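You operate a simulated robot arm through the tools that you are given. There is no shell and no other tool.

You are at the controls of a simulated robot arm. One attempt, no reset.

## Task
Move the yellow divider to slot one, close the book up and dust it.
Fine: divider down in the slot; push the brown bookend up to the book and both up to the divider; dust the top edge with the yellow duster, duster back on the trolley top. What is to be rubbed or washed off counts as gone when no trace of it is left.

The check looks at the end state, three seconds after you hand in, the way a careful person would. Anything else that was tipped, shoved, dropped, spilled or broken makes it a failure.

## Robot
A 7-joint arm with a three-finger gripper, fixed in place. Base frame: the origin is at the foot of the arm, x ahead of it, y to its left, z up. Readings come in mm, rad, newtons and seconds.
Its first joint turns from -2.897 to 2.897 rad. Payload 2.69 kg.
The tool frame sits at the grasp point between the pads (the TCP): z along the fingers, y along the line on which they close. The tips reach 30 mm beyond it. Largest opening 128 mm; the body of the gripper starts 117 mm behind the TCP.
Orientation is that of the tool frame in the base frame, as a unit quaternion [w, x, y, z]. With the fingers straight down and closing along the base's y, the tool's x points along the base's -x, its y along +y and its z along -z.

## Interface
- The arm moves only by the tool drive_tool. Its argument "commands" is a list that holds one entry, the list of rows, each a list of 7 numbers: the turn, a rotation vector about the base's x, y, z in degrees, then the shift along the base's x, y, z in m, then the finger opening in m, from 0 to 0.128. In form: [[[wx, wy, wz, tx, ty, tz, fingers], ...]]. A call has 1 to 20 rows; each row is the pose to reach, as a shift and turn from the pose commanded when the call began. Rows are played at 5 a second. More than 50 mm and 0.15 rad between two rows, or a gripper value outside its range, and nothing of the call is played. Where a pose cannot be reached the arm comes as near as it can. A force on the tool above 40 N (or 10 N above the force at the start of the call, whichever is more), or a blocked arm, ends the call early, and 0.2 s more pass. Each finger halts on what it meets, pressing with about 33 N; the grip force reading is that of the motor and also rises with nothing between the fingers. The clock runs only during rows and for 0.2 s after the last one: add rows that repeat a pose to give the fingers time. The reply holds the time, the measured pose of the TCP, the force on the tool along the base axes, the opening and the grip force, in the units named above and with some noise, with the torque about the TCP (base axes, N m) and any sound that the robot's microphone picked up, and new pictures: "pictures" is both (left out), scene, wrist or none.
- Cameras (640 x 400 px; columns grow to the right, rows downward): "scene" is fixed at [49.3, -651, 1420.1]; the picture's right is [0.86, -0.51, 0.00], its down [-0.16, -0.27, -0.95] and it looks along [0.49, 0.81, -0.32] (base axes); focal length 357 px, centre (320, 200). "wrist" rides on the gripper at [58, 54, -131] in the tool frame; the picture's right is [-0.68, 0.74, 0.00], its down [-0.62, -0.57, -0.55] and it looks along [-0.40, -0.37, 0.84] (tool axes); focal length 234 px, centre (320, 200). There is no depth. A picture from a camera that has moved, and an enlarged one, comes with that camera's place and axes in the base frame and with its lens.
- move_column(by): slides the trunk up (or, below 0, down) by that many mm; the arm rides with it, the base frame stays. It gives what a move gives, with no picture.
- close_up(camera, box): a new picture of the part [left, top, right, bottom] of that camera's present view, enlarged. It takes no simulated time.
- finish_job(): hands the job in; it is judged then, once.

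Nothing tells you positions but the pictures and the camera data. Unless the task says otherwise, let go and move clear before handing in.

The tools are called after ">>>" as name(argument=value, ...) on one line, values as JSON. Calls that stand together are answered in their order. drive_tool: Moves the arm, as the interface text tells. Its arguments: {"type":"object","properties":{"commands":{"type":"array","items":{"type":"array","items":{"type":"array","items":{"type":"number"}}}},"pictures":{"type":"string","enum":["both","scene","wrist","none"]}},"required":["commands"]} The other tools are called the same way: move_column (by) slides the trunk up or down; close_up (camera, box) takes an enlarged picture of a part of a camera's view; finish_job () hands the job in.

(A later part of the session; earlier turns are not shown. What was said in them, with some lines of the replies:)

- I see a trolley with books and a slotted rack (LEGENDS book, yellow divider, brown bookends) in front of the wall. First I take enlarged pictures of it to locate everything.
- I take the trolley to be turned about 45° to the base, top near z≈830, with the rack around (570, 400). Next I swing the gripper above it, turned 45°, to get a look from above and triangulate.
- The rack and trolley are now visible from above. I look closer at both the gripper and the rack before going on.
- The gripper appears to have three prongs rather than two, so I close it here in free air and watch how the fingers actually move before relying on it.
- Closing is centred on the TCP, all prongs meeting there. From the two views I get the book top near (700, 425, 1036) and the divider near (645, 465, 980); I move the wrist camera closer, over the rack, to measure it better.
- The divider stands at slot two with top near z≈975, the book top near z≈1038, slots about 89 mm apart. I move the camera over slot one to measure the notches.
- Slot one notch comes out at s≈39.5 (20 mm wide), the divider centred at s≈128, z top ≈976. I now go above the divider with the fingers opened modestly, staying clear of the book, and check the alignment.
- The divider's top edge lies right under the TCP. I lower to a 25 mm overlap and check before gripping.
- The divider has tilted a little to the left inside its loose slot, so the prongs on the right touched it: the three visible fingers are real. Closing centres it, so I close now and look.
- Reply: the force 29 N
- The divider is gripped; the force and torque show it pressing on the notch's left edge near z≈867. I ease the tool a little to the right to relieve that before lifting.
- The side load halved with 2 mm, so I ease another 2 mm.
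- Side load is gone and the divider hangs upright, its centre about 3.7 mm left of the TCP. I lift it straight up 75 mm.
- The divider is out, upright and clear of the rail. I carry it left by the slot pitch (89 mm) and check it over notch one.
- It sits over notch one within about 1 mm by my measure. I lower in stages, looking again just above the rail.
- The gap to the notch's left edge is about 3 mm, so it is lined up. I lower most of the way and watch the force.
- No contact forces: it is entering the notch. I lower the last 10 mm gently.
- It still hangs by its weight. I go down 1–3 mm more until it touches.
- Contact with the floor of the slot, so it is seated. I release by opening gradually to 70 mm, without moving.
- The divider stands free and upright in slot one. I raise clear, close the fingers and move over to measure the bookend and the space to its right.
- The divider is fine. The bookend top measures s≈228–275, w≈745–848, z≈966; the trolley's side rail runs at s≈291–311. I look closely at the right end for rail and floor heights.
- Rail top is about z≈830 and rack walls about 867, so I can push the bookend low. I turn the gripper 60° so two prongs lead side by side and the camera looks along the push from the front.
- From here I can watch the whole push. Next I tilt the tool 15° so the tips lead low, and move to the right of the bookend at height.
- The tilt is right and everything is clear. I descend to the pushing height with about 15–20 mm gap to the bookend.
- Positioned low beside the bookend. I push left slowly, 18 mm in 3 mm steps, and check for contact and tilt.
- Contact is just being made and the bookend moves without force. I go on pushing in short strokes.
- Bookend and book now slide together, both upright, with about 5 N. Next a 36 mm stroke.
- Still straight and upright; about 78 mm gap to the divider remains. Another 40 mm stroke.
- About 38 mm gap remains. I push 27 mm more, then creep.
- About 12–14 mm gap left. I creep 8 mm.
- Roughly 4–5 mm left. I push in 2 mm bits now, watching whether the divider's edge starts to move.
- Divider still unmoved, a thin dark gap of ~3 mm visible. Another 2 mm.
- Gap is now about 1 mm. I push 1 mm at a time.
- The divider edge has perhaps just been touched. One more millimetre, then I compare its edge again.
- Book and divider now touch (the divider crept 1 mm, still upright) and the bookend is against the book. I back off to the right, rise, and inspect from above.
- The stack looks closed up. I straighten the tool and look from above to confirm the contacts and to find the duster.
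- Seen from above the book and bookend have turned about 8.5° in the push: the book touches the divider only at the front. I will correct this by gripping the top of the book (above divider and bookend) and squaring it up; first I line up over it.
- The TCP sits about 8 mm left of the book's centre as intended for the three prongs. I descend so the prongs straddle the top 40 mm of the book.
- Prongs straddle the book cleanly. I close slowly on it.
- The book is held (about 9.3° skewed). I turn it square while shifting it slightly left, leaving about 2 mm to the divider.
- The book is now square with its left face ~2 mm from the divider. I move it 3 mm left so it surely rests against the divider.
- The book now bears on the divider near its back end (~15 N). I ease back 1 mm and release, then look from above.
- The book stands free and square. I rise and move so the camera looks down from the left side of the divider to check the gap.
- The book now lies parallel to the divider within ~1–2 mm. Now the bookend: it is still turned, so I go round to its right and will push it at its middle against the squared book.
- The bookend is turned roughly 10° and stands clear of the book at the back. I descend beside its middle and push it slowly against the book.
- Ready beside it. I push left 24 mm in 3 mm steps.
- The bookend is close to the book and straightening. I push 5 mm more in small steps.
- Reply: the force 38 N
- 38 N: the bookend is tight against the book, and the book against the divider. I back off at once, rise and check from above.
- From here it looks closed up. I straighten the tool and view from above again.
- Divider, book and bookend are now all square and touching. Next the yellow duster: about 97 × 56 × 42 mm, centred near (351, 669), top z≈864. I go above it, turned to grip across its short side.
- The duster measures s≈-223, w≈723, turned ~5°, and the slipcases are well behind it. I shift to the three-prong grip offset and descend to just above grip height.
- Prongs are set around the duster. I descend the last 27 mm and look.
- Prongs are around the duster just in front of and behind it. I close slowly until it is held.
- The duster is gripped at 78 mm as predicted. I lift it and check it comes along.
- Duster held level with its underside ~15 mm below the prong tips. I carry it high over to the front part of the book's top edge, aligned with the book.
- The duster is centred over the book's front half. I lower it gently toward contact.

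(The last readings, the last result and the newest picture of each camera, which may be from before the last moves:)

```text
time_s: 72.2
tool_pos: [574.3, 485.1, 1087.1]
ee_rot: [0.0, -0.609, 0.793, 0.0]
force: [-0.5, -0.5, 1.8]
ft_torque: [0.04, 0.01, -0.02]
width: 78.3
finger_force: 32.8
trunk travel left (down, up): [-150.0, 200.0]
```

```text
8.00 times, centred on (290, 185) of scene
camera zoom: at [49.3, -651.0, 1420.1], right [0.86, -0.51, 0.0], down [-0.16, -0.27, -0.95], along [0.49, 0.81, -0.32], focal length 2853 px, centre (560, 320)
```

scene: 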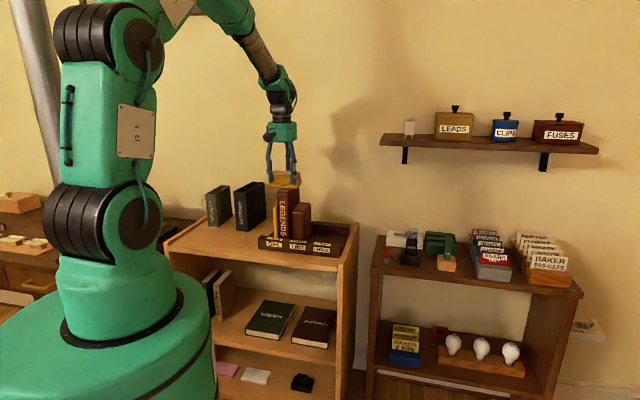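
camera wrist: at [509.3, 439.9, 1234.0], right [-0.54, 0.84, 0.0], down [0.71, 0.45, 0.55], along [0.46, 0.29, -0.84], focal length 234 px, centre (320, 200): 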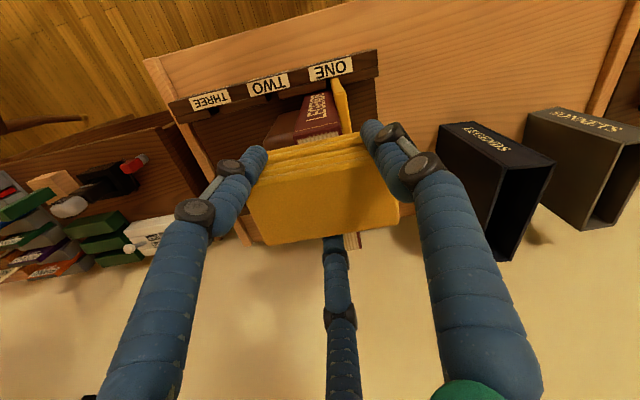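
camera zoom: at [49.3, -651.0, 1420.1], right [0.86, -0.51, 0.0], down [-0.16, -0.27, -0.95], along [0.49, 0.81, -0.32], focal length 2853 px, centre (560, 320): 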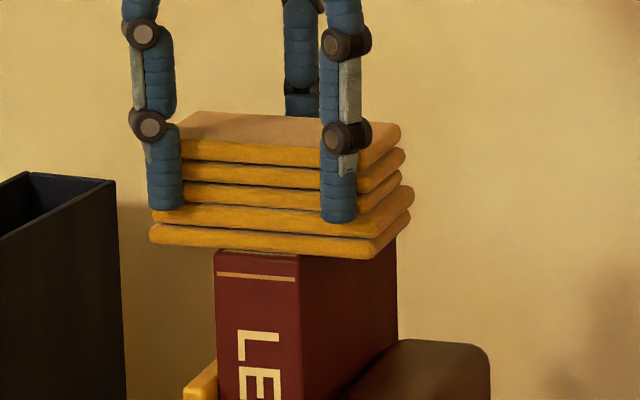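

Light contact (≈2.5 N). I press a touch more and make a first slow stroke of 40 mm toward the back.

>>> drive_tool(commands=[[[0, 0, 0, 0, 0, -0.0005, 0.062], [0, 0, 0, 0.0035, 0.0035, -0.0005, 0.062], [0, 0, 0, 0.0071, 0.0071, -0.0005, 0.062], [0, 0, 0, 0.0106, 0.0106, -0.0005, 0.062], [0, 0, 0, 0.0141, 0.0141, -0.0005, 0.062], [0, 0, 0, 0.0177, 0.0177, -0.0005, 0.062], [0, 0, 0, 0.0212, 0.0212, -0.0005, 0.062], [0, 0, 0, 0.0247, 0.0247, -0.0005, 0.062], [0, 0, 0, 0.0283, 0.0283, -0.0005, 0.062]]], pictures="both")

>>> close_up(camera="scene", box=[260, 160, 330, 260])

>>> close_up(camera="wrist", box=[180, 20, 460, 260])

```text
time_s: 74.2
tool_pos: [604.1, 514.0, 1087.6]
ee_rot: [0.001, -0.609, 0.793, 0.0]
force: [-0.3, -0.2, 3.4]
ft_torque: [0.08, -0.08, 0.02]
width: 78.0
finger_force: 33.0
trunk travel left (down, up): [-150.0, 200.0]
camera wrist: at [537.7, 470.2, 1219.8], right [-0.54, 0.84, 0.0], down [0.71, 0.45, 0.55], along [0.46, 0.29, -0.84], focal length 234 px, centre (320, 200)
```

scene: 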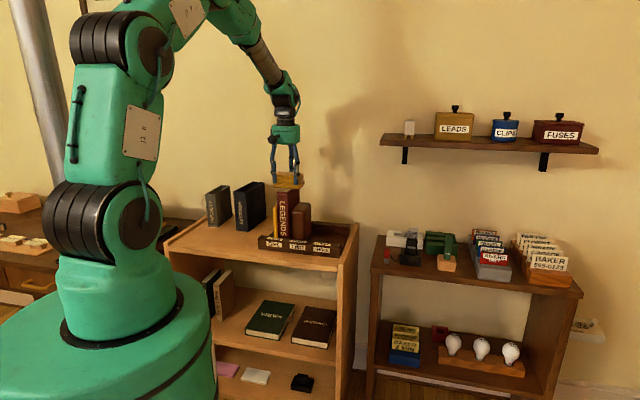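
wrist: 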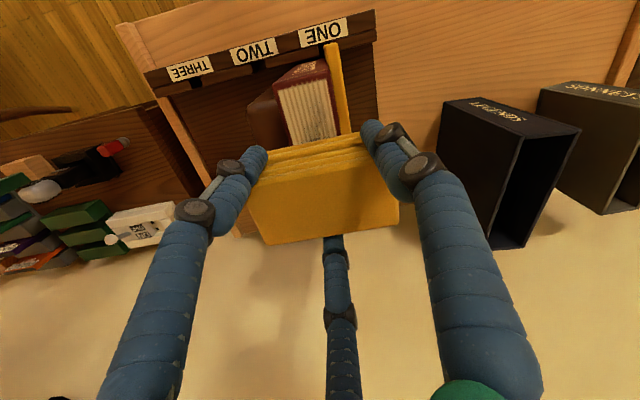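

```text
4.00 times, centred on (295, 210) of scene
camera zoom: at [49.3, -651.0, 1420.1], right [0.86, -0.51, 0.0], down [-0.16, -0.27, -0.95], along [0.49, 0.81, -0.32], focal length 1426 px, centre (420, 160)
```

zoom: 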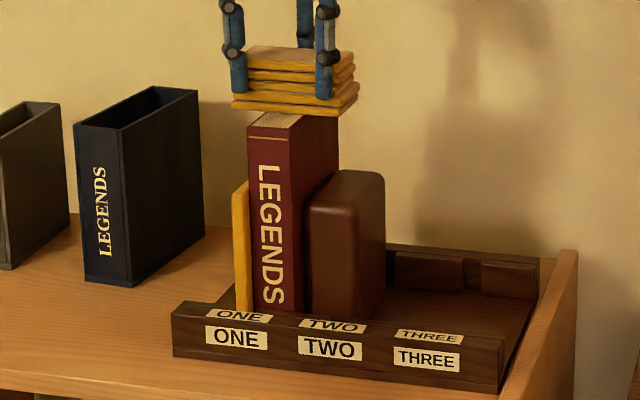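

```text
1.67 times, centred on (320, 140) of wrist
camera zoom: at [537.7, 470.2, 1219.8], right [-0.54, 0.84, 0.0], down [0.71, 0.45, 0.55], along [0.46, 0.29, -0.84], focal length 390 px, centre (320, 300)
```

zoom: 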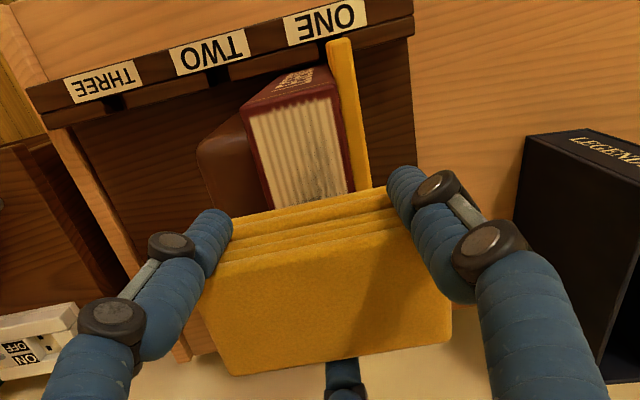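

Contact about 4 N, book steady. I now wipe back and forth along the whole top edge.

>>> drive_tool(commands=[[[0, 0, 0, 0.0071, 0.0071, 0, 0.062], [0, 0, 0, 0.0141, 0.0141, 0, 0.062], [0, 0, 0, 0.0212, 0.0212, 0, 0.062], [0, 0, 0, 0.0297, 0.0297, 0, 0.062], [0, 0, 0, 0.0226, 0.0226, 0, 0.062], [0, 0, 0, 0.0156, 0.0156, 0, 0.062], [0, 0, 0, 0.0085, 0.0085, 0, 0.062], [0, 0, 0, 0.0014, 0.0014, 0, 0.062], [0, 0, 0, -0.0057, -0.0057, 0, 0.062], [0, 0, 0, -0.0127, -0.0127, 0, 0.062], [0, 0, 0, -0.0198, -0.0198, 0, 0.062], [0, 0, 0, -0.0269, -0.0269, 0, 0.062], [0, 0, 0, -0.0318, -0.0318, 0, 0.062], [0, 0, 0, -0.0247, -0.0247, 0, 0.062], [0, 0, 0, -0.0177, -0.0177, 0, 0.062], [0, 0, 0, -0.0106, -0.0106, 0, 0.062], [0, 0, 0, -0.0035, -0.0035, 0, 0.062], [0, 0, 0, 0.0035, 0.0035, 0, 0.062], [0, 0, 0, 0.0106, 0.0106, 0, 0.062], [0, 0, 0, 0.0177, 0.0177, 0, 0.062]]], pictures="both")

>>> close_up(camera="wrist", box=[220, 40, 420, 180])

>>> close_up(camera="scene", box=[260, 160, 330, 260])

```text
time_s: 78.4
tool_pos: [620.4, 529.1, 1088.3]
ee_rot: [0.001, -0.609, 0.793, 0.0]
force: [-7.5, -8.1, 25.6]
ft_torque: [-0.57, 0.62, -0.01]
width: 78.0
finger_force: 32.5
trunk travel left (down, up): [-150.0, 200.0]
camera wrist: at [553.5, 486.5, 1219.5], right [-0.54, 0.84, 0.0], down [0.71, 0.45, 0.55], along [0.46, 0.29, -0.84], focal length 234 px, centre (320, 200)
```

scene: 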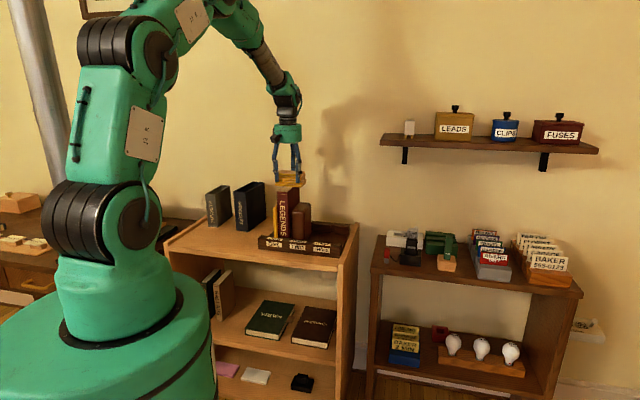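
wrist: 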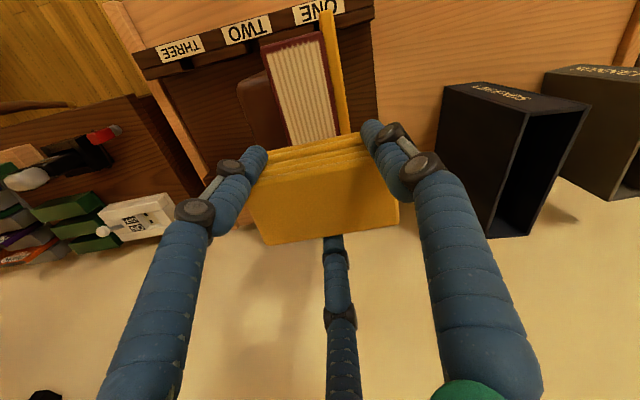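

```text
2.86 times, centred on (320, 110) of wrist
camera zoom: at [553.5, 486.5, 1219.5], right [-0.54, 0.84, 0.0], down [0.71, 0.45, 0.55], along [0.46, 0.29, -0.84], focal length 669 px, centre (320, 457)
```

zoom: 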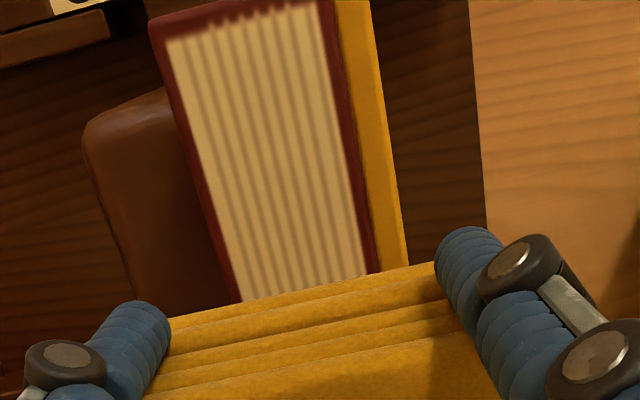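

```text
4.00 times, centred on (295, 210) of scene
camera zoom: at [49.3, -651.0, 1420.1], right [0.86, -0.51, 0.0], down [-0.16, -0.27, -0.95], along [0.49, 0.81, -0.32], focal length 1426 px, centre (420, 160)
```

zoom: 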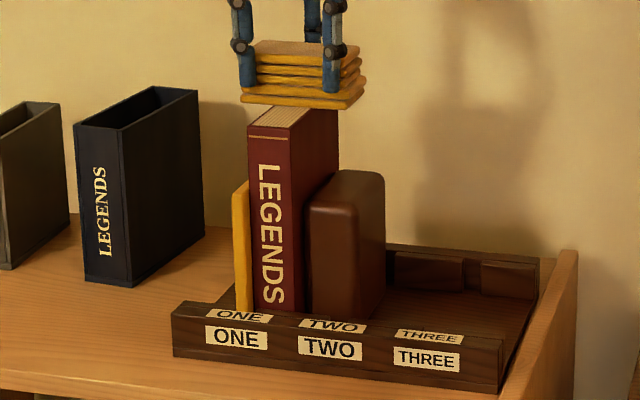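

The front part is already clean, but the press grew to 25 N here, so I ease up 1.5 mm and continue over the back part.

>>> drive_tool(commands=[[[0, 0, 0, 0, 0, 0.0015, 0.062], [0, 0, 0, 0, 0, 0.0015, 0.062]]], pictures="none")

```text
time_s: 79.0
tool_pos: [619.5, 529.1, 1087.3]
ee_rot: [-0.001, -0.608, 0.794, 0.0]
force: [-7.6, -3.6, 15.7]
ft_torque: [-0.16, 0.4, 0.01]
width: 78.2
finger_force: 32.3
trunk travel left (down, up): [-150.0, 200.0]
```

>>> drive_tool(commands=[[[0, 0, 0, 0, 0, 0.001, 0.062], [0, 0, 0, 0, 0, 0.001, 0.062]]], pictures="none")

```text
time_s: 79.6
tool_pos: [621.0, 531.7, 1088.1]
ee_rot: [0.0, -0.609, 0.793, 0.0]
force: [0.2, 0.3, -1.3]
ft_torque: [0.0, 0.03, 0.0]
width: 77.9
finger_force: 33.0
trunk travel left (down, up): [-150.0, 200.0]
```

Contact is lost now, so the right height lies between. I lower half a millimetre and stroke to the back end.

>>> drive_tool(commands=[[[0, 0, 0, 0, 0, -0.0005, 0.062], [0, 0, 0, 0.0035, 0.0035, -0.0006, 0.062], [0, 0, 0, 0.0071, 0.0071, -0.0006, 0.062], [0, 0, 0, 0.0106, 0.0106, -0.0006, 0.062], [0, 0, 0, 0.0141, 0.0141, -0.0006, 0.062], [0, 0, 0, 0.0177, 0.0177, -0.0006, 0.062]]], pictures="none")

>>> close_up(camera="wrist", box=[220, 20, 420, 180])

>>> close_up(camera="scene", box=[260, 160, 330, 260])

```text
time_s: 81.0
tool_pos: [638.6, 547.0, 1088.9]
ee_rot: [0.0, -0.609, 0.794, 0.0]
force: [0.1, 0.7, -1.1]
ft_torque: [-0.01, -0.03, 0.01]
width: 77.8
finger_force: 32.6
trunk travel left (down, up): [-150.0, 200.0]
```

```text
2.50 times, centred on (320, 100) of wrist
camera zoom: at [573.8, 504.5, 1221.2], right [-0.54, 0.84, 0.0], down [0.71, 0.45, 0.55], along [0.46, 0.29, -0.84], focal length 585 px, centre (320, 450)
```

zoom: 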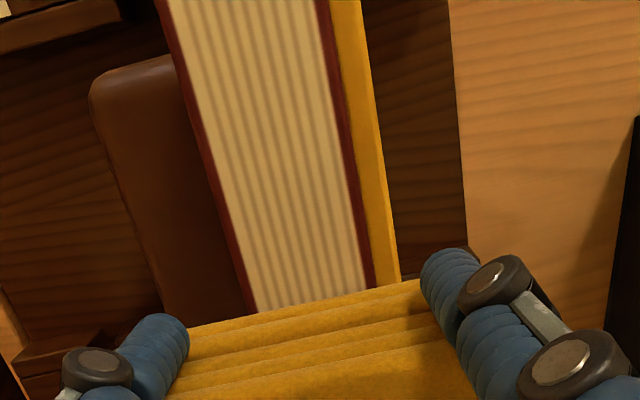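

```text
4.00 times, centred on (295, 210) of scene
camera zoom: at [49.3, -651.0, 1420.1], right [0.86, -0.51, 0.0], down [-0.16, -0.27, -0.95], along [0.49, 0.81, -0.32], focal length 1426 px, centre (420, 160)
```

zoom: 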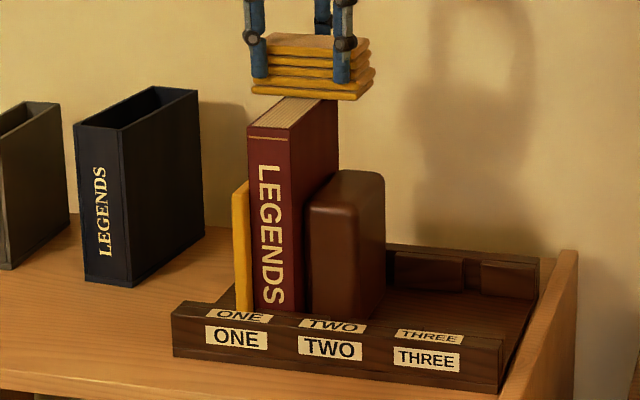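

The visible top is clean up to the duster. I lift off 60 mm and inspect the whole top edge.

>>> drive_tool(commands=[[[0, 0, 0, 0, 0, 0.03, 0.062], [0, 0, 0, 0, 0, 0.06, 0.062], [0, 0, 0, 0, 0, 0.06, 0.062]]], pictures="none")

>>> close_up(camera="wrist", box=[220, 20, 420, 180])

>>> close_up(camera="scene", box=[275, 170, 305, 200])

>>> close_up(camera="scene", box=[260, 160, 330, 260])

```text
time_s: 81.8
tool_pos: [638.2, 549.1, 1150.2]
ee_rot: [0.0, -0.609, 0.794, 0.001]
force: [-0.2, 0.2, -0.8]
ft_torque: [0.02, -0.02, 0.0]
width: 78.1
finger_force: 33.0
trunk travel left (down, up): [-150.0, 200.0]
```

```text
2.50 times, centred on (320, 100) of wrist
camera zoom: at [572.7, 506.2, 1281.0], right [-0.54, 0.84, 0.0], down [0.71, 0.45, 0.55], along [0.46, 0.29, -0.84], focal length 585 px, centre (320, 450)
```

zoom: 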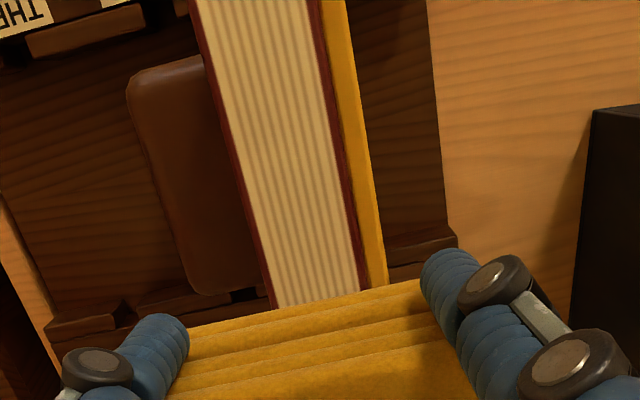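

```text
13.33 times, centred on (290, 185) of scene
camera zoom: at [49.3, -651.0, 1420.1], right [0.86, -0.51, 0.0], down [-0.16, -0.27, -0.95], along [0.49, 0.81, -0.32], focal length 4754 px, centre (720, 400)
```

zoom: 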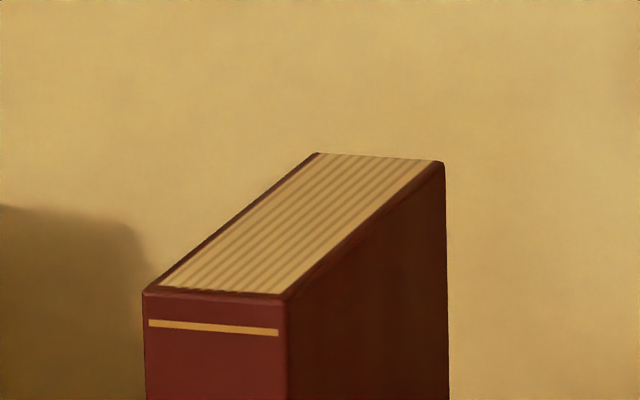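

```text
4.00 times, centred on (295, 210) of scene
camera zoom: at [49.3, -651.0, 1420.1], right [0.86, -0.51, 0.0], down [-0.16, -0.27, -0.95], along [0.49, 0.81, -0.32], focal length 1426 px, centre (420, 160)
```

zoom: 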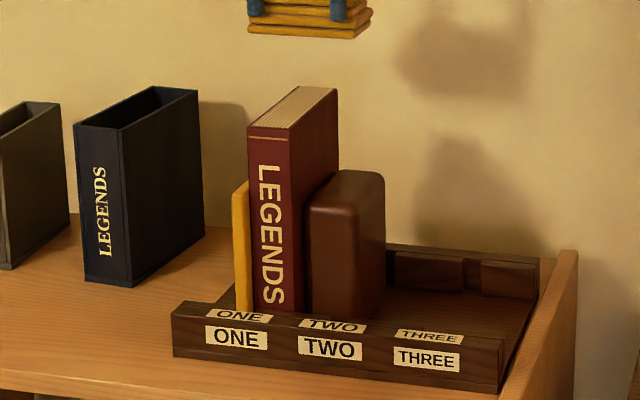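

The scene view shows no dust left. To be sure about the back end I move the tool further back and view the whole top edge from above.

>>> drive_tool(commands=[[[0, 0, 0, 0.0212, 0.0212, 0.02, 0.062], [0, 0, 0, 0.0424, 0.0424, 0.04, 0.062], [0, 0, 0, 0.0424, 0.0424, 0.04, 0.062]]], pictures="wrist")

>>> close_up(camera="wrist", box=[250, 20, 370, 140])

>>> close_up(camera="wrist", box=[270, 0, 340, 60])

>>> close_up(camera="wrist", box=[270, 50, 340, 120])

```text
time_s: 82.6
tool_pos: [681.4, 589.3, 1191.2]
ee_rot: [0.001, -0.609, 0.793, -0.001]
force: [0.7, -0.3, -1.1]
ft_torque: [-0.06, 0.02, 0.04]
width: 78.2
finger_force: 32.9
trunk travel left (down, up): [-150.0, 200.0]
camera wrist: at [614.8, 546.7, 1323.0], right [-0.54, 0.84, 0.0], down [0.71, 0.45, 0.55], along [0.46, 0.29, -0.84], focal length 234 px, centre (320, 200)
```

wrist: 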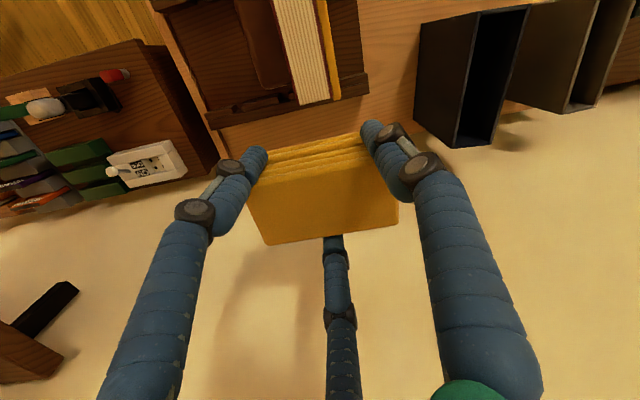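

```text
3.33 times, centred on (310, 80) of wrist
camera zoom: at [614.8, 546.7, 1323.0], right [-0.54, 0.84, 0.0], down [0.71, 0.45, 0.55], along [0.46, 0.29, -0.84], focal length 781 px, centre (353, 600)
```

zoom: 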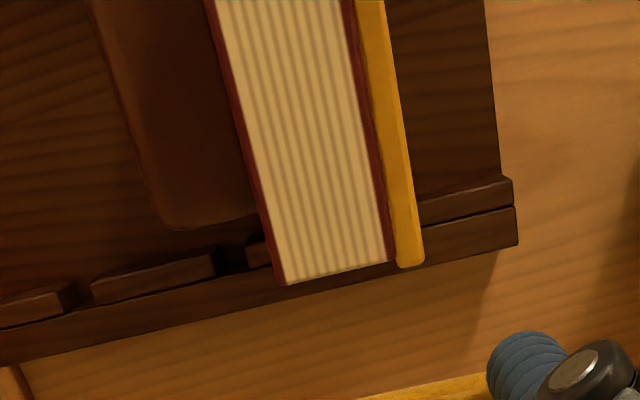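

```text
6.67 times, centred on (305, 30) of wrist
camera zoom: at [614.8, 546.7, 1323.0], right [-0.54, 0.84, 0.0], down [0.71, 0.45, 0.55], along [0.46, 0.29, -0.84], focal length 1561 px, centre (420, 1333)
```

zoom: 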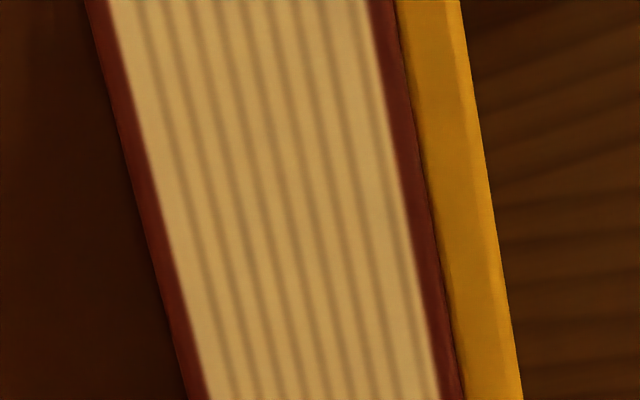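

```text
5.71 times, centred on (305, 85) of wrist
camera zoom: at [614.8, 546.7, 1323.0], right [-0.54, 0.84, 0.0], down [0.71, 0.45, 0.55], along [0.46, 0.29, -0.84], focal length 1338 px, centre (406, 857)
```

zoom: 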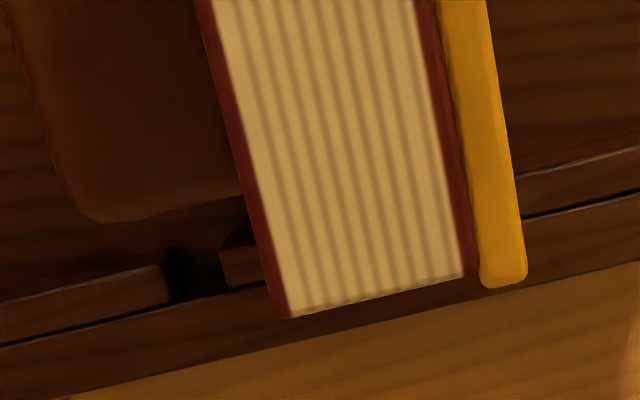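

The book's top edge is clean along its length. I carry the duster back over its original spot on the trolley top.

>>> drive_tool(commands=[[[0, 0, 0.56, -0.042, 0.0089, 0, 0.062], [0, 0, 1.1, -0.0839, 0.0177, 0, 0.062], [0, 0, 1.7, -0.1259, 0.0266, 0, 0.062], [0, 0, 2.25, -0.1679, 0.0354, 0, 0.062], [0, 0, 2.8, -0.2098, 0.0443, 0, 0.062], [0, 0, 3.4, -0.2518, 0.0531, 0, 0.062], [0, 0, 3.9, -0.2937, 0.062, 0, 0.062], [0, 0, 4.5, -0.3357, 0.0708, 0, 0.062], [0, 0, 4.5, -0.3357, 0.0708, -0.04, 0.062], [0, 0, 4.5, -0.3357, 0.0708, -0.085, 0.062], [0, 0, 4.5, -0.3357, 0.0708, -0.13, 0.062], [0, 0, 4.5, -0.3357, 0.0708, -0.175, 0.062], [0, 0, 4.5, -0.3357, 0.0708, -0.22, 0.062], [0, 0, 4.5, -0.3357, 0.0708, -0.26, 0.062], [0, 0, 4.5, -0.3357, 0.0708, -0.29, 0.062], [0, 0, 4.5, -0.3357, 0.0708, -0.305, 0.062], [0, 0, 4.5, -0.3357, 0.0708, -0.305, 0.062]]], pictures="both")

>>> close_up(camera="scene", box=[170, 160, 290, 260])

>>> close_up(camera="scene", box=[260, 160, 330, 260])

```text
time_s: 86.2
tool_pos: [345.6, 658.4, 882.9]
ee_rot: [0.0, -0.639, 0.769, 0.001]
force: [0.0, 0.4, -1.4]
ft_torque: [-0.01, 0.0, -0.01]
width: 77.9
finger_force: 33.0
trunk travel left (down, up): [-150.0, 200.0]
camera wrist: at [283.3, 610.7, 1014.4], right [-0.6, 0.8, 0.0], down [0.67, 0.5, 0.55], along [0.44, 0.33, -0.84], focal length 234 px, centre (320, 200)
```

scene: 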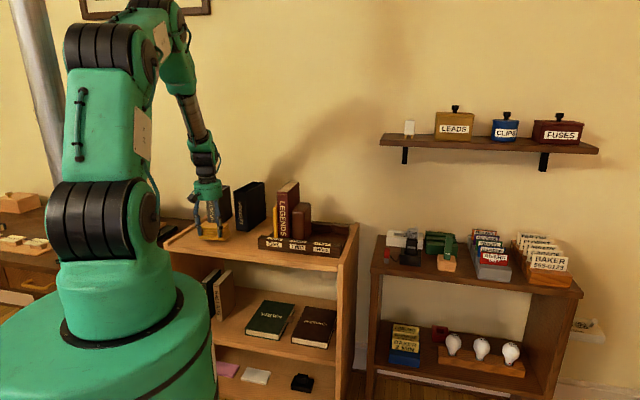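
wrist: 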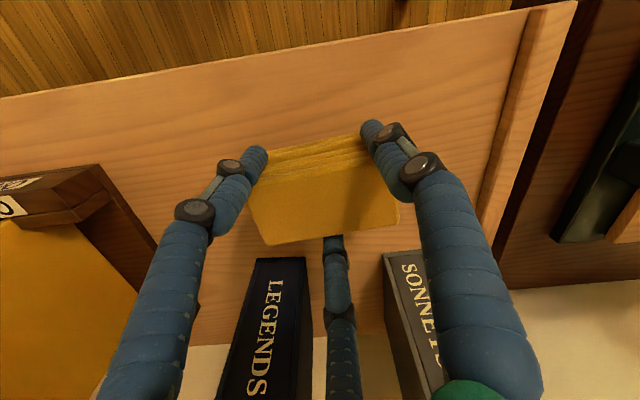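

```text
4.00 times, centred on (230, 210) of scene
camera zoom: at [49.3, -651.0, 1420.1], right [0.86, -0.51, 0.0], down [-0.16, -0.27, -0.95], along [0.49, 0.81, -0.32], focal length 1426 px, centre (680, 160)
```

zoom: 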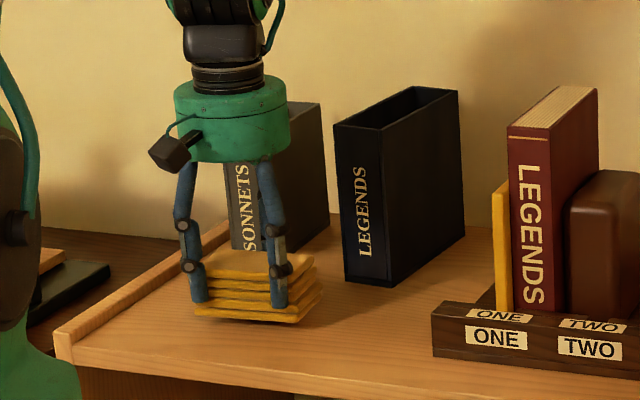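

```text
4.00 times, centred on (295, 210) of scene
camera zoom: at [49.3, -651.0, 1420.1], right [0.86, -0.51, 0.0], down [-0.16, -0.27, -0.95], along [0.49, 0.81, -0.32], focal length 1426 px, centre (420, 160)
```

zoom: 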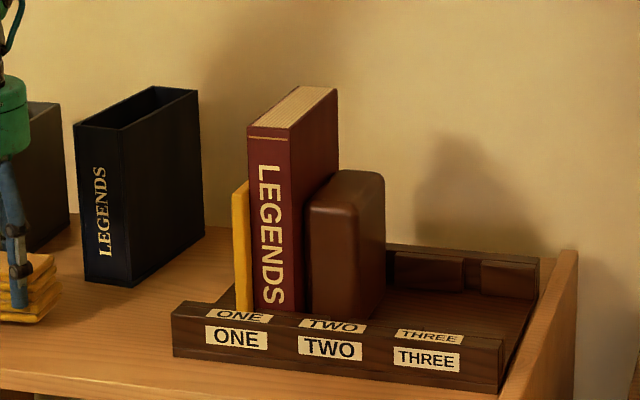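

Over the original spot, ~16 mm above the top. I lower until it touches.

>>> drive_tool(commands=[[[0, 0, 0, 0, 0, -0.006, 0.062], [0, 0, 0, 0, 0, -0.011, 0.062], [0, 0, 0, 0, 0, -0.0145, 0.062], [0, 0, 0, 0, 0, -0.016, 0.062], [0, 0, 0, 0, 0, -0.016, 0.062]]], pictures="none")

```text
time_s: 87.4
tool_pos: [346.1, 660.8, 867.7]
ee_rot: [0.0, -0.639, 0.769, 0.0]
force: [0.3, 0.1, -1.3]
ft_torque: [0.0, 0.01, -0.01]
width: 78.1
finger_force: 33.5
trunk travel left (down, up): [-150.0, 200.0]
```

>>> drive_tool(commands=[[[0, 0, 0, 0, 0, -0.0008, 0.062], [0, 0, 0, 0, 0, -0.0015, 0.062], [0, 0, 0, 0, 0, -0.0015, 0.062]]], pictures="none")

```text
time_s: 88.2
tool_pos: [346.2, 659.6, 868.0]
ee_rot: [0.001, -0.639, 0.769, 0.0]
force: [-1.9, 0.0, 4.2]
ft_torque: [0.13, -0.02, 0.04]
width: 78.1
finger_force: 32.6
trunk travel left (down, up): [-150.0, 200.0]
```

The duster touches the trolley top (+4 N). I release it by opening gradually and look before rising.

>>> drive_tool(commands=[[[0, 0, 0, 0, 0, 0.0005, 0.08], [0, 0, 0, 0, 0, 0.0005, 0.09], [0, 0, 0, 0, 0, 0.0005, 0.1], [0, 0, 0, 0, 0, 0.0005, 0.108], [0, 0, 0, 0, 0, 0.0005, 0.108]]], pictures="both")

>>> close_up(camera="scene", box=[170, 160, 290, 260])

>>> close_up(camera="wrist", box=[180, 20, 460, 260])

```text
time_s: 89.4
tool_pos: [345.4, 660.9, 867.2]
ee_rot: [0.0, -0.64, 0.769, 0.0]
force: [-0.8, 0.2, 0.7]
ft_torque: [0.0, -0.01, 0.01]
width: 108.3
finger_force: 0.1
trunk travel left (down, up): [-150.0, 200.0]
camera wrist: at [283.4, 613.2, 999.9], right [-0.6, 0.8, 0.0], down [0.67, 0.5, 0.55], along [0.44, 0.33, -0.84], focal length 234 px, centre (320, 200)
```

scene: 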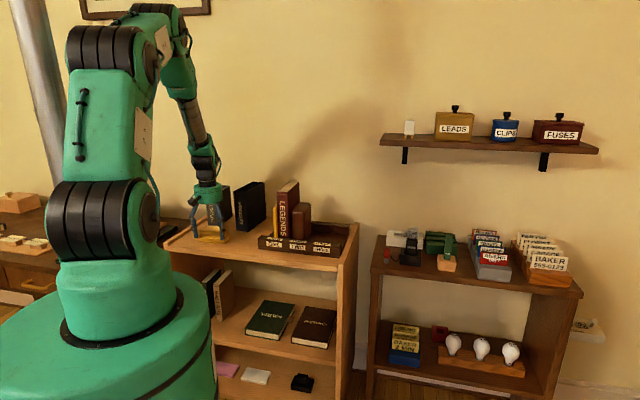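
wrist: 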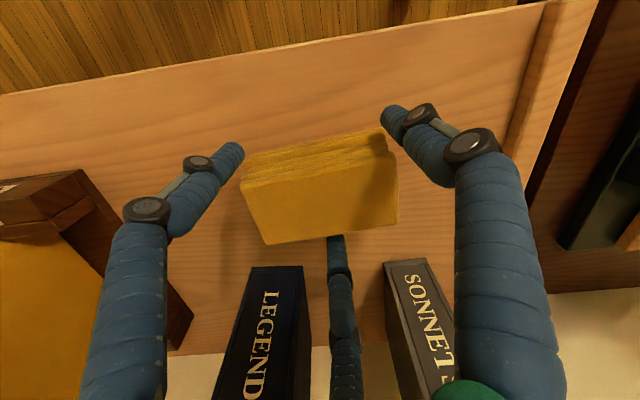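

```text
4.00 times, centred on (230, 210) of scene
camera zoom: at [49.3, -651.0, 1420.1], right [0.86, -0.51, 0.0], down [-0.16, -0.27, -0.95], along [0.49, 0.81, -0.32], focal length 1426 px, centre (680, 160)
```

zoom: 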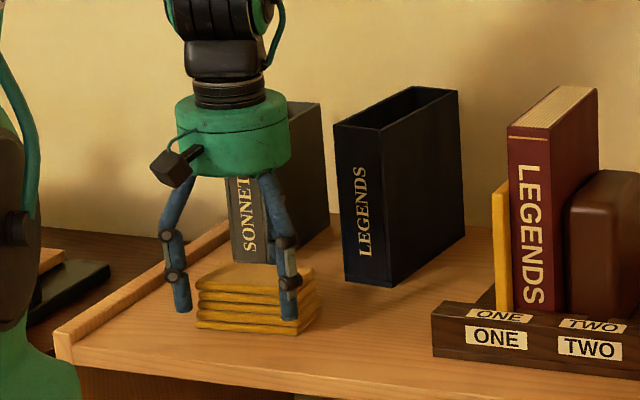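

```text
1.67 times, centred on (320, 140) of wrist
camera zoom: at [283.4, 613.2, 999.9], right [-0.6, 0.8, 0.0], down [0.67, 0.5, 0.55], along [0.44, 0.33, -0.84], focal length 390 px, centre (320, 300)
```

zoom: 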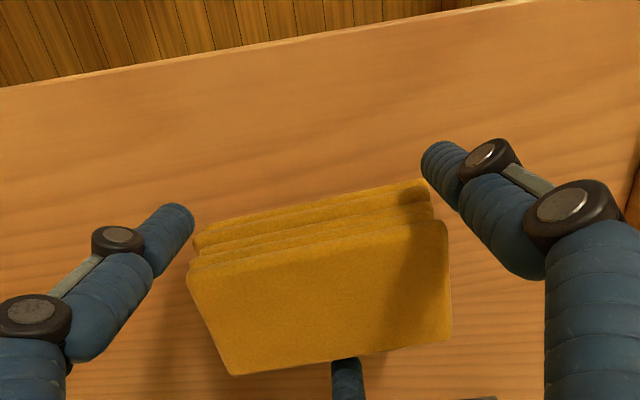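

The duster lies free on the trolley top. I rise straight up and go to inspect the stack from above once more.

>>> drive_tool(commands=[[[0, 0, 0, 0, 0, 0.03, 0.108], [0, 0, 0, 0, 0, 0.07, 0.108], [0, 0, 0, 0, 0, 0.115, 0.108], [0, 0, 0, 0, 0, 0.16, 0.108], [0, 0, 0, 0, 0, 0.205, 0.108], [0, 0, 0, 0, 0, 0.25, 0.08], [0, 0, 0, 0, 0, 0.295, 0.04], [0, 0, 0, 0, 0, 0.33, 0.0], [0, 0, 0, 0.042, -0.0089, 0.33, 0.0], [0, 0, 0, 0.0839, -0.0177, 0.33, 0.0], [0, 0, 0, 0.1259, -0.0266, 0.33, 0.0], [0, 0, 0, 0.1679, -0.0354, 0.33, 0.0], [0, 0, 0, 0.2098, -0.0443, 0.33, 0.0], [0, 0, 0, 0.25, -0.05, 0.33, 0.0], [0, 0, 0, 0.28, -0.05, 0.33, 0.0], [0, 0, 0, 0.28, -0.05, 0.33, 0.0]]], pictures="both")

>>> close_up(camera="wrist", box=[220, 0, 420, 140])

>>> close_up(camera="scene", box=[160, 160, 360, 270])

```text
time_s: 92.8
tool_pos: [628.0, 614.0, 1196.3]
ee_rot: [0.0, -0.64, 0.768, 0.0]
force: [0.7, 0.1, -0.3]
ft_torque: [0.01, 0.04, -0.03]
width: 2.3
finger_force: 32.0
trunk travel left (down, up): [-150.0, 200.0]
camera wrist: at [564.5, 566.1, 1329.3], right [-0.6, 0.8, 0.0], down [0.67, 0.5, 0.55], along [0.44, 0.33, -0.84], focal length 234 px, centre (320, 200)
```

scene: 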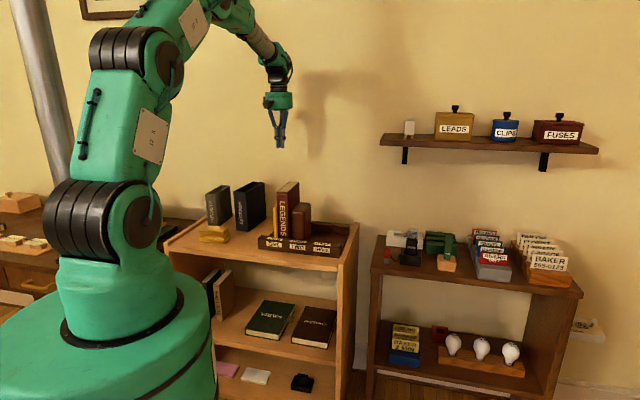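
wrist: 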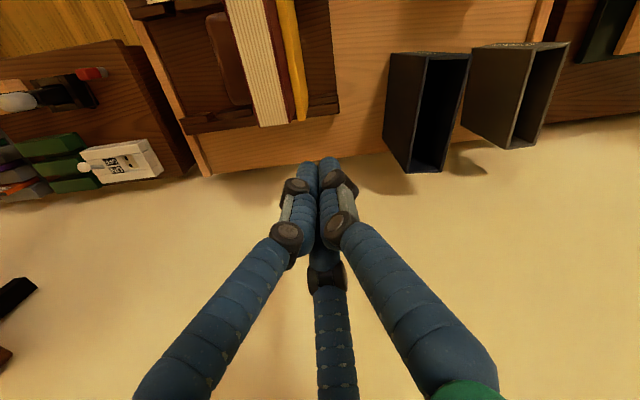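

```text
2.86 times, centred on (320, 70) of wrist
camera zoom: at [564.5, 566.1, 1329.3], right [-0.6, 0.8, 0.0], down [0.67, 0.5, 0.55], along [0.44, 0.33, -0.84], focal length 669 px, centre (320, 571)
```

zoom: 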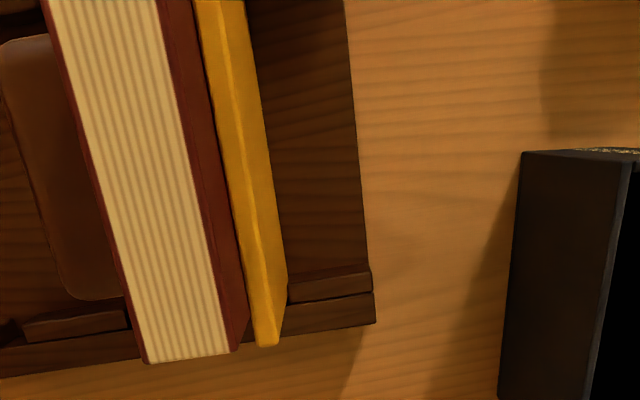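

```text
3.20 times, centred on (260, 215) of scene
camera zoom: at [49.3, -651.0, 1420.1], right [0.86, -0.51, 0.0], down [-0.16, -0.27, -0.95], along [0.49, 0.81, -0.32], focal length 1141 px, centre (512, 152)
```

zoom: 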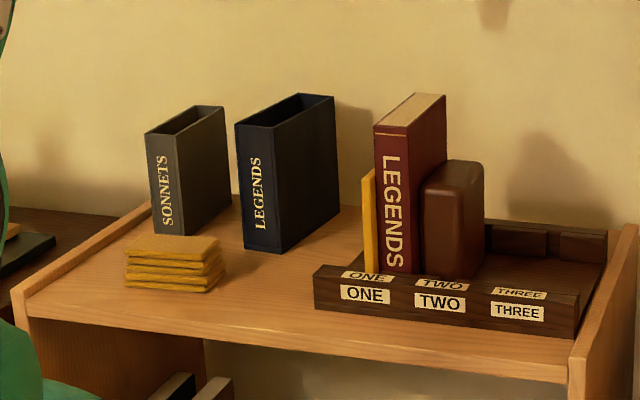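

From the left everything is tight. I look from the right side too, to confirm bookend-to-book contact.

>>> drive_tool(commands=[[[0, 0, 0, 0.026, -0.026, 0, 0.0], [0, 0, 0, 0.052, -0.052, 0, 0.0], [0, 0, 0, 0.078, -0.078, 0, 0.0], [0, 0, 0, 0.095, -0.095, 0, 0.0], [0, 0, 0, 0.095, -0.095, 0, 0.0]]], pictures="wrist")

>>> close_up(camera="wrist", box=[240, 0, 400, 130])

>>> close_up(camera="wrist", box=[280, 0, 350, 60])

```text
time_s: 94.0
tool_pos: [721.2, 516.3, 1195.5]
ee_rot: [0.0, -0.64, 0.769, 0.0]
force: [0.9, 0.1, -0.2]
ft_torque: [0.05, 0.03, 0.0]
width: 2.3
finger_force: 31.5
trunk travel left (down, up): [-150.0, 200.0]
camera wrist: at [657.8, 468.3, 1328.4], right [-0.6, 0.8, 0.0], down [0.67, 0.5, 0.55], along [0.44, 0.33, -0.84], focal length 234 px, centre (320, 200)
```

wrist: 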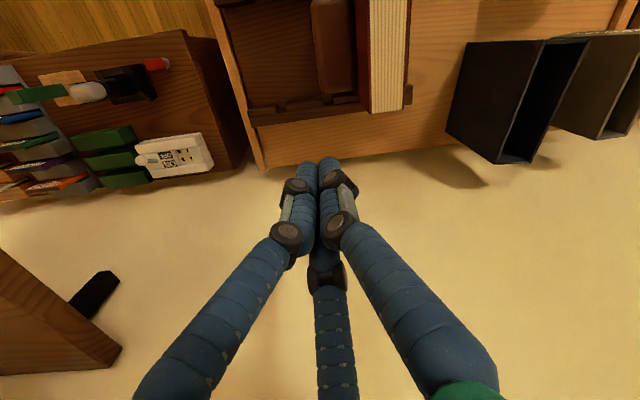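

```text
3.08 times, centred on (320, 65) of wrist
camera zoom: at [657.8, 468.3, 1328.4], right [-0.6, 0.8, 0.0], down [0.67, 0.5, 0.55], along [0.44, 0.33, -0.84], focal length 720 px, centre (320, 615)
```

zoom: 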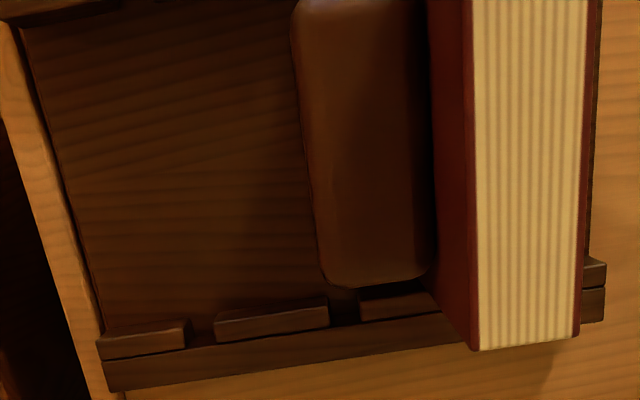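

```text
6.67 times, centred on (315, 30) of wrist
camera zoom: at [657.8, 468.3, 1328.4], right [-0.6, 0.8, 0.0], down [0.67, 0.5, 0.55], along [0.44, 0.33, -0.84], focal length 1561 px, centre (353, 1333)
```

zoom: 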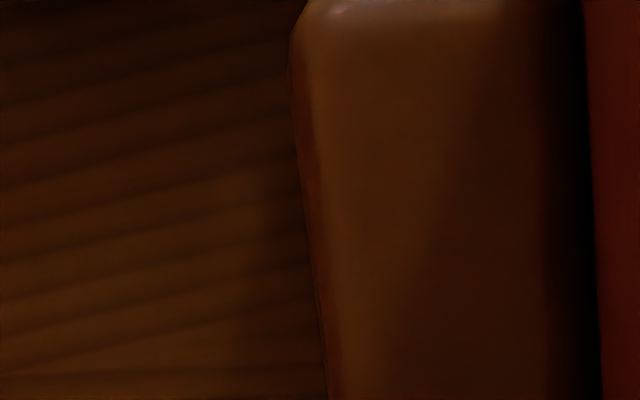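

Bookend, book and divider lie flush. I take final close-ups of the divider, the top edge and the rest of the scene before moving clear.

>>> close_up(camera="scene", box=[268, 190, 298, 240])

>>> close_up(camera="scene", box=[275, 175, 305, 200])

>>> close_up(camera="scene", box=[180, 170, 380, 400])

>>> close_up(camera="scene", box=[360, 90, 620, 400])

```text
8.00 times, centred on (283, 215) of scene
camera zoom: at [49.3, -651.0, 1420.1], right [0.86, -0.51, 0.0], down [-0.16, -0.27, -0.95], along [0.49, 0.81, -0.32], focal length 2853 px, centre (616, 80)
```

zoom: 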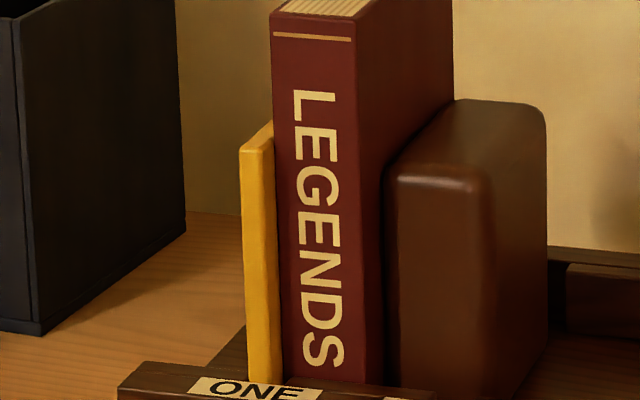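

```text
16.00 times, centred on (290, 188) of scene
camera zoom: at [49.3, -651.0, 1420.1], right [0.86, -0.51, 0.0], down [-0.16, -0.27, -0.95], along [0.49, 0.81, -0.32], focal length 5705 px, centre (800, 400)
```

zoom: 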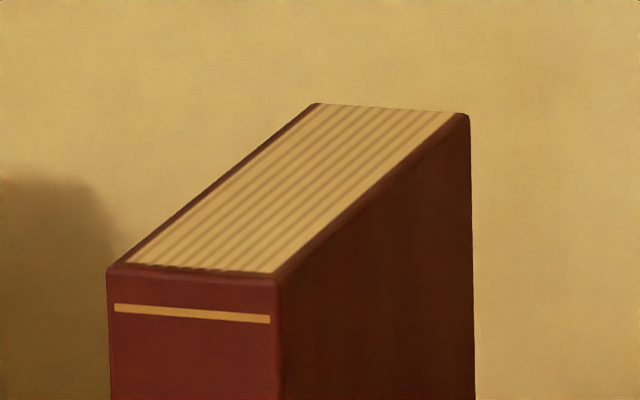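

```text
1.74 times, centred on (280, 285) of scene
camera zoom: at [49.3, -651.0, 1420.1], right [0.86, -0.51, 0.0], down [-0.16, -0.27, -0.95], along [0.49, 0.81, -0.32], focal length 620 px, centre (390, 52)
```

zoom: 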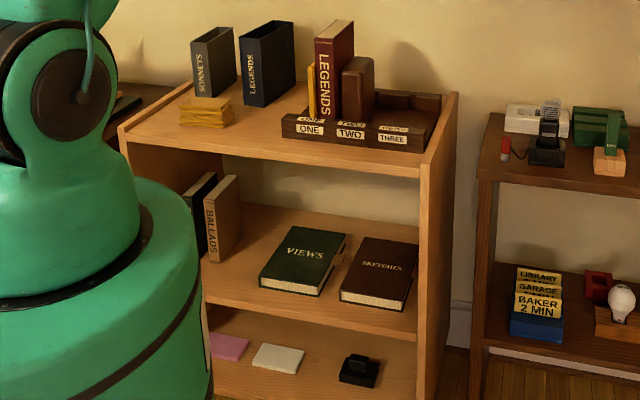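

```text
1.29 times, centred on (490, 245) of scene
camera zoom: at [49.3, -651.0, 1420.1], right [0.86, -0.51, 0.0], down [-0.16, -0.27, -0.95], along [0.49, 0.81, -0.32], focal length 460 px, centre (101, 142)
```

zoom: 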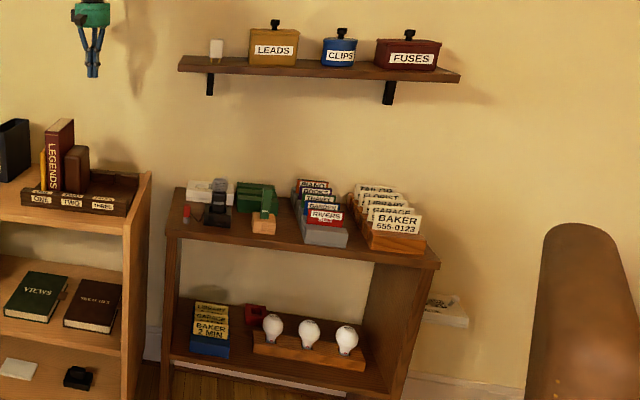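

Everything looks right: divider down in slot one, book and bookend flush, top edge clean, duster on the trolley, nothing else disturbed. I move the arm clear.

>>> drive_tool(commands=[[[0, 0, 0, 0, 0, 0.04, 0.0], [0, 0, 0, 0, 0, 0.08, 0.0], [0, 0, 0, 0, -0.03, 0.11, 0.0], [0, 0, 0, 0, -0.07, 0.14, 0.0], [0, 0, 0, 0, -0.11, 0.15, 0.0], [0, 0, 0, 0, -0.15, 0.15, 0.0], [0, 0, 0, 0, -0.15, 0.15, 0.0]]], pictures="both")

>>> close_up(camera="scene", box=[170, 160, 350, 270])

```text
time_s: 95.6
tool_pos: [719.8, 366.0, 1344.9]
ee_rot: [0.0, -0.639, 0.769, -0.001]
force: [-0.4, -1.7, -0.7]
ft_torque: [0.08, 0.01, 0.01]
width: 2.4
finger_force: 30.9
trunk travel left (down, up): [-150.0, 200.0]
camera wrist: at [657.2, 317.8, 1476.4], right [-0.6, 0.8, 0.0], down [0.67, 0.5, 0.55], along [0.44, 0.33, -0.84], focal length 234 px, centre (320, 200)
```

scene: 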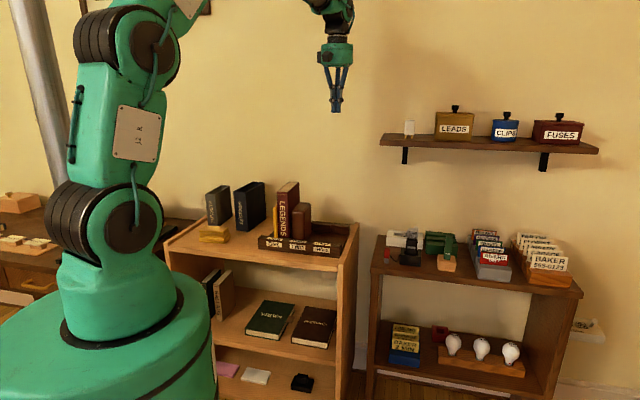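
wrist: 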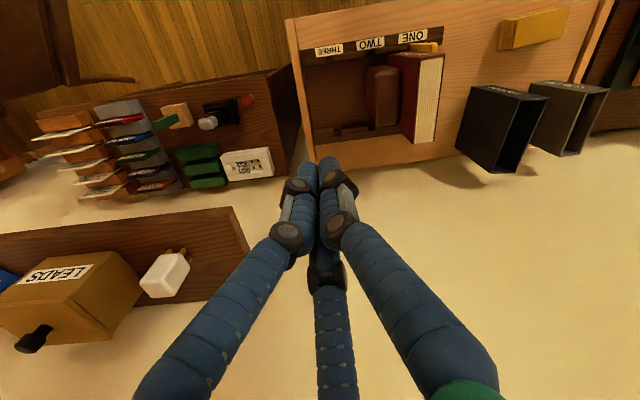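

```text
3.56 times, centred on (260, 215) of scene
camera zoom: at [49.3, -651.0, 1420.1], right [0.86, -0.51, 0.0], down [-0.16, -0.27, -0.95], along [0.49, 0.81, -0.32], focal length 1268 px, centre (533, 147)
```

zoom: 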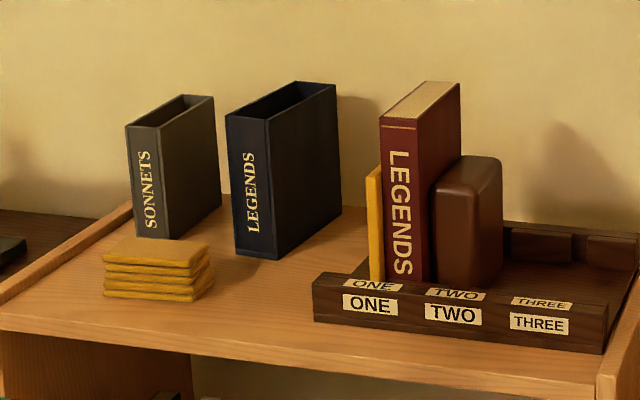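

The arm is clear. One last enlarged look from this side at the stack before handing in.

>>> close_up(camera="wrist", box=[340, 30, 460, 150])

```text
3.33 times, centred on (400, 90) of wrist
camera zoom: at [657.2, 317.8, 1476.4], right [-0.6, 0.8, 0.0], down [0.67, 0.5, 0.55], along [0.44, 0.33, -0.84], focal length 781 px, centre (53, 567)
```

zoom: 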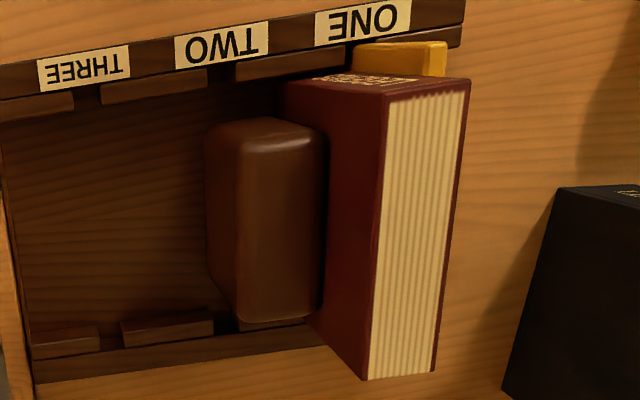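

The bookend sits flush on the book, the book is flush on the divider in slot one, and the top edge is clean. The duster is back on the trolley and the arm is clear. I hand in.

>>> finish_job()

```text
The job is handed in.
```

The job is handed in. I judged everything below from the camera views, and I haven't seen the check's result.

- **Divider:** the yellow divider is down in slot one and upright.
- **Book and bookend:** the first push turned both by about 8–9°. I squared the book by gripping its top, then pushed the bookend against it. In the last views the bookend was flush on the book and the book flush on the divider, with at most about 1 mm between book and divider.
- **Dust:** no trace shows along the book's top edge.
- **Duster:** it is back on the trolley top at its original spot, and released.
- **Everything else:** nothing else looks moved or knocked over, and the arm is clear.

While I was dusting, the downward press briefly rose to about 25 N. The book stayed in place and upright.
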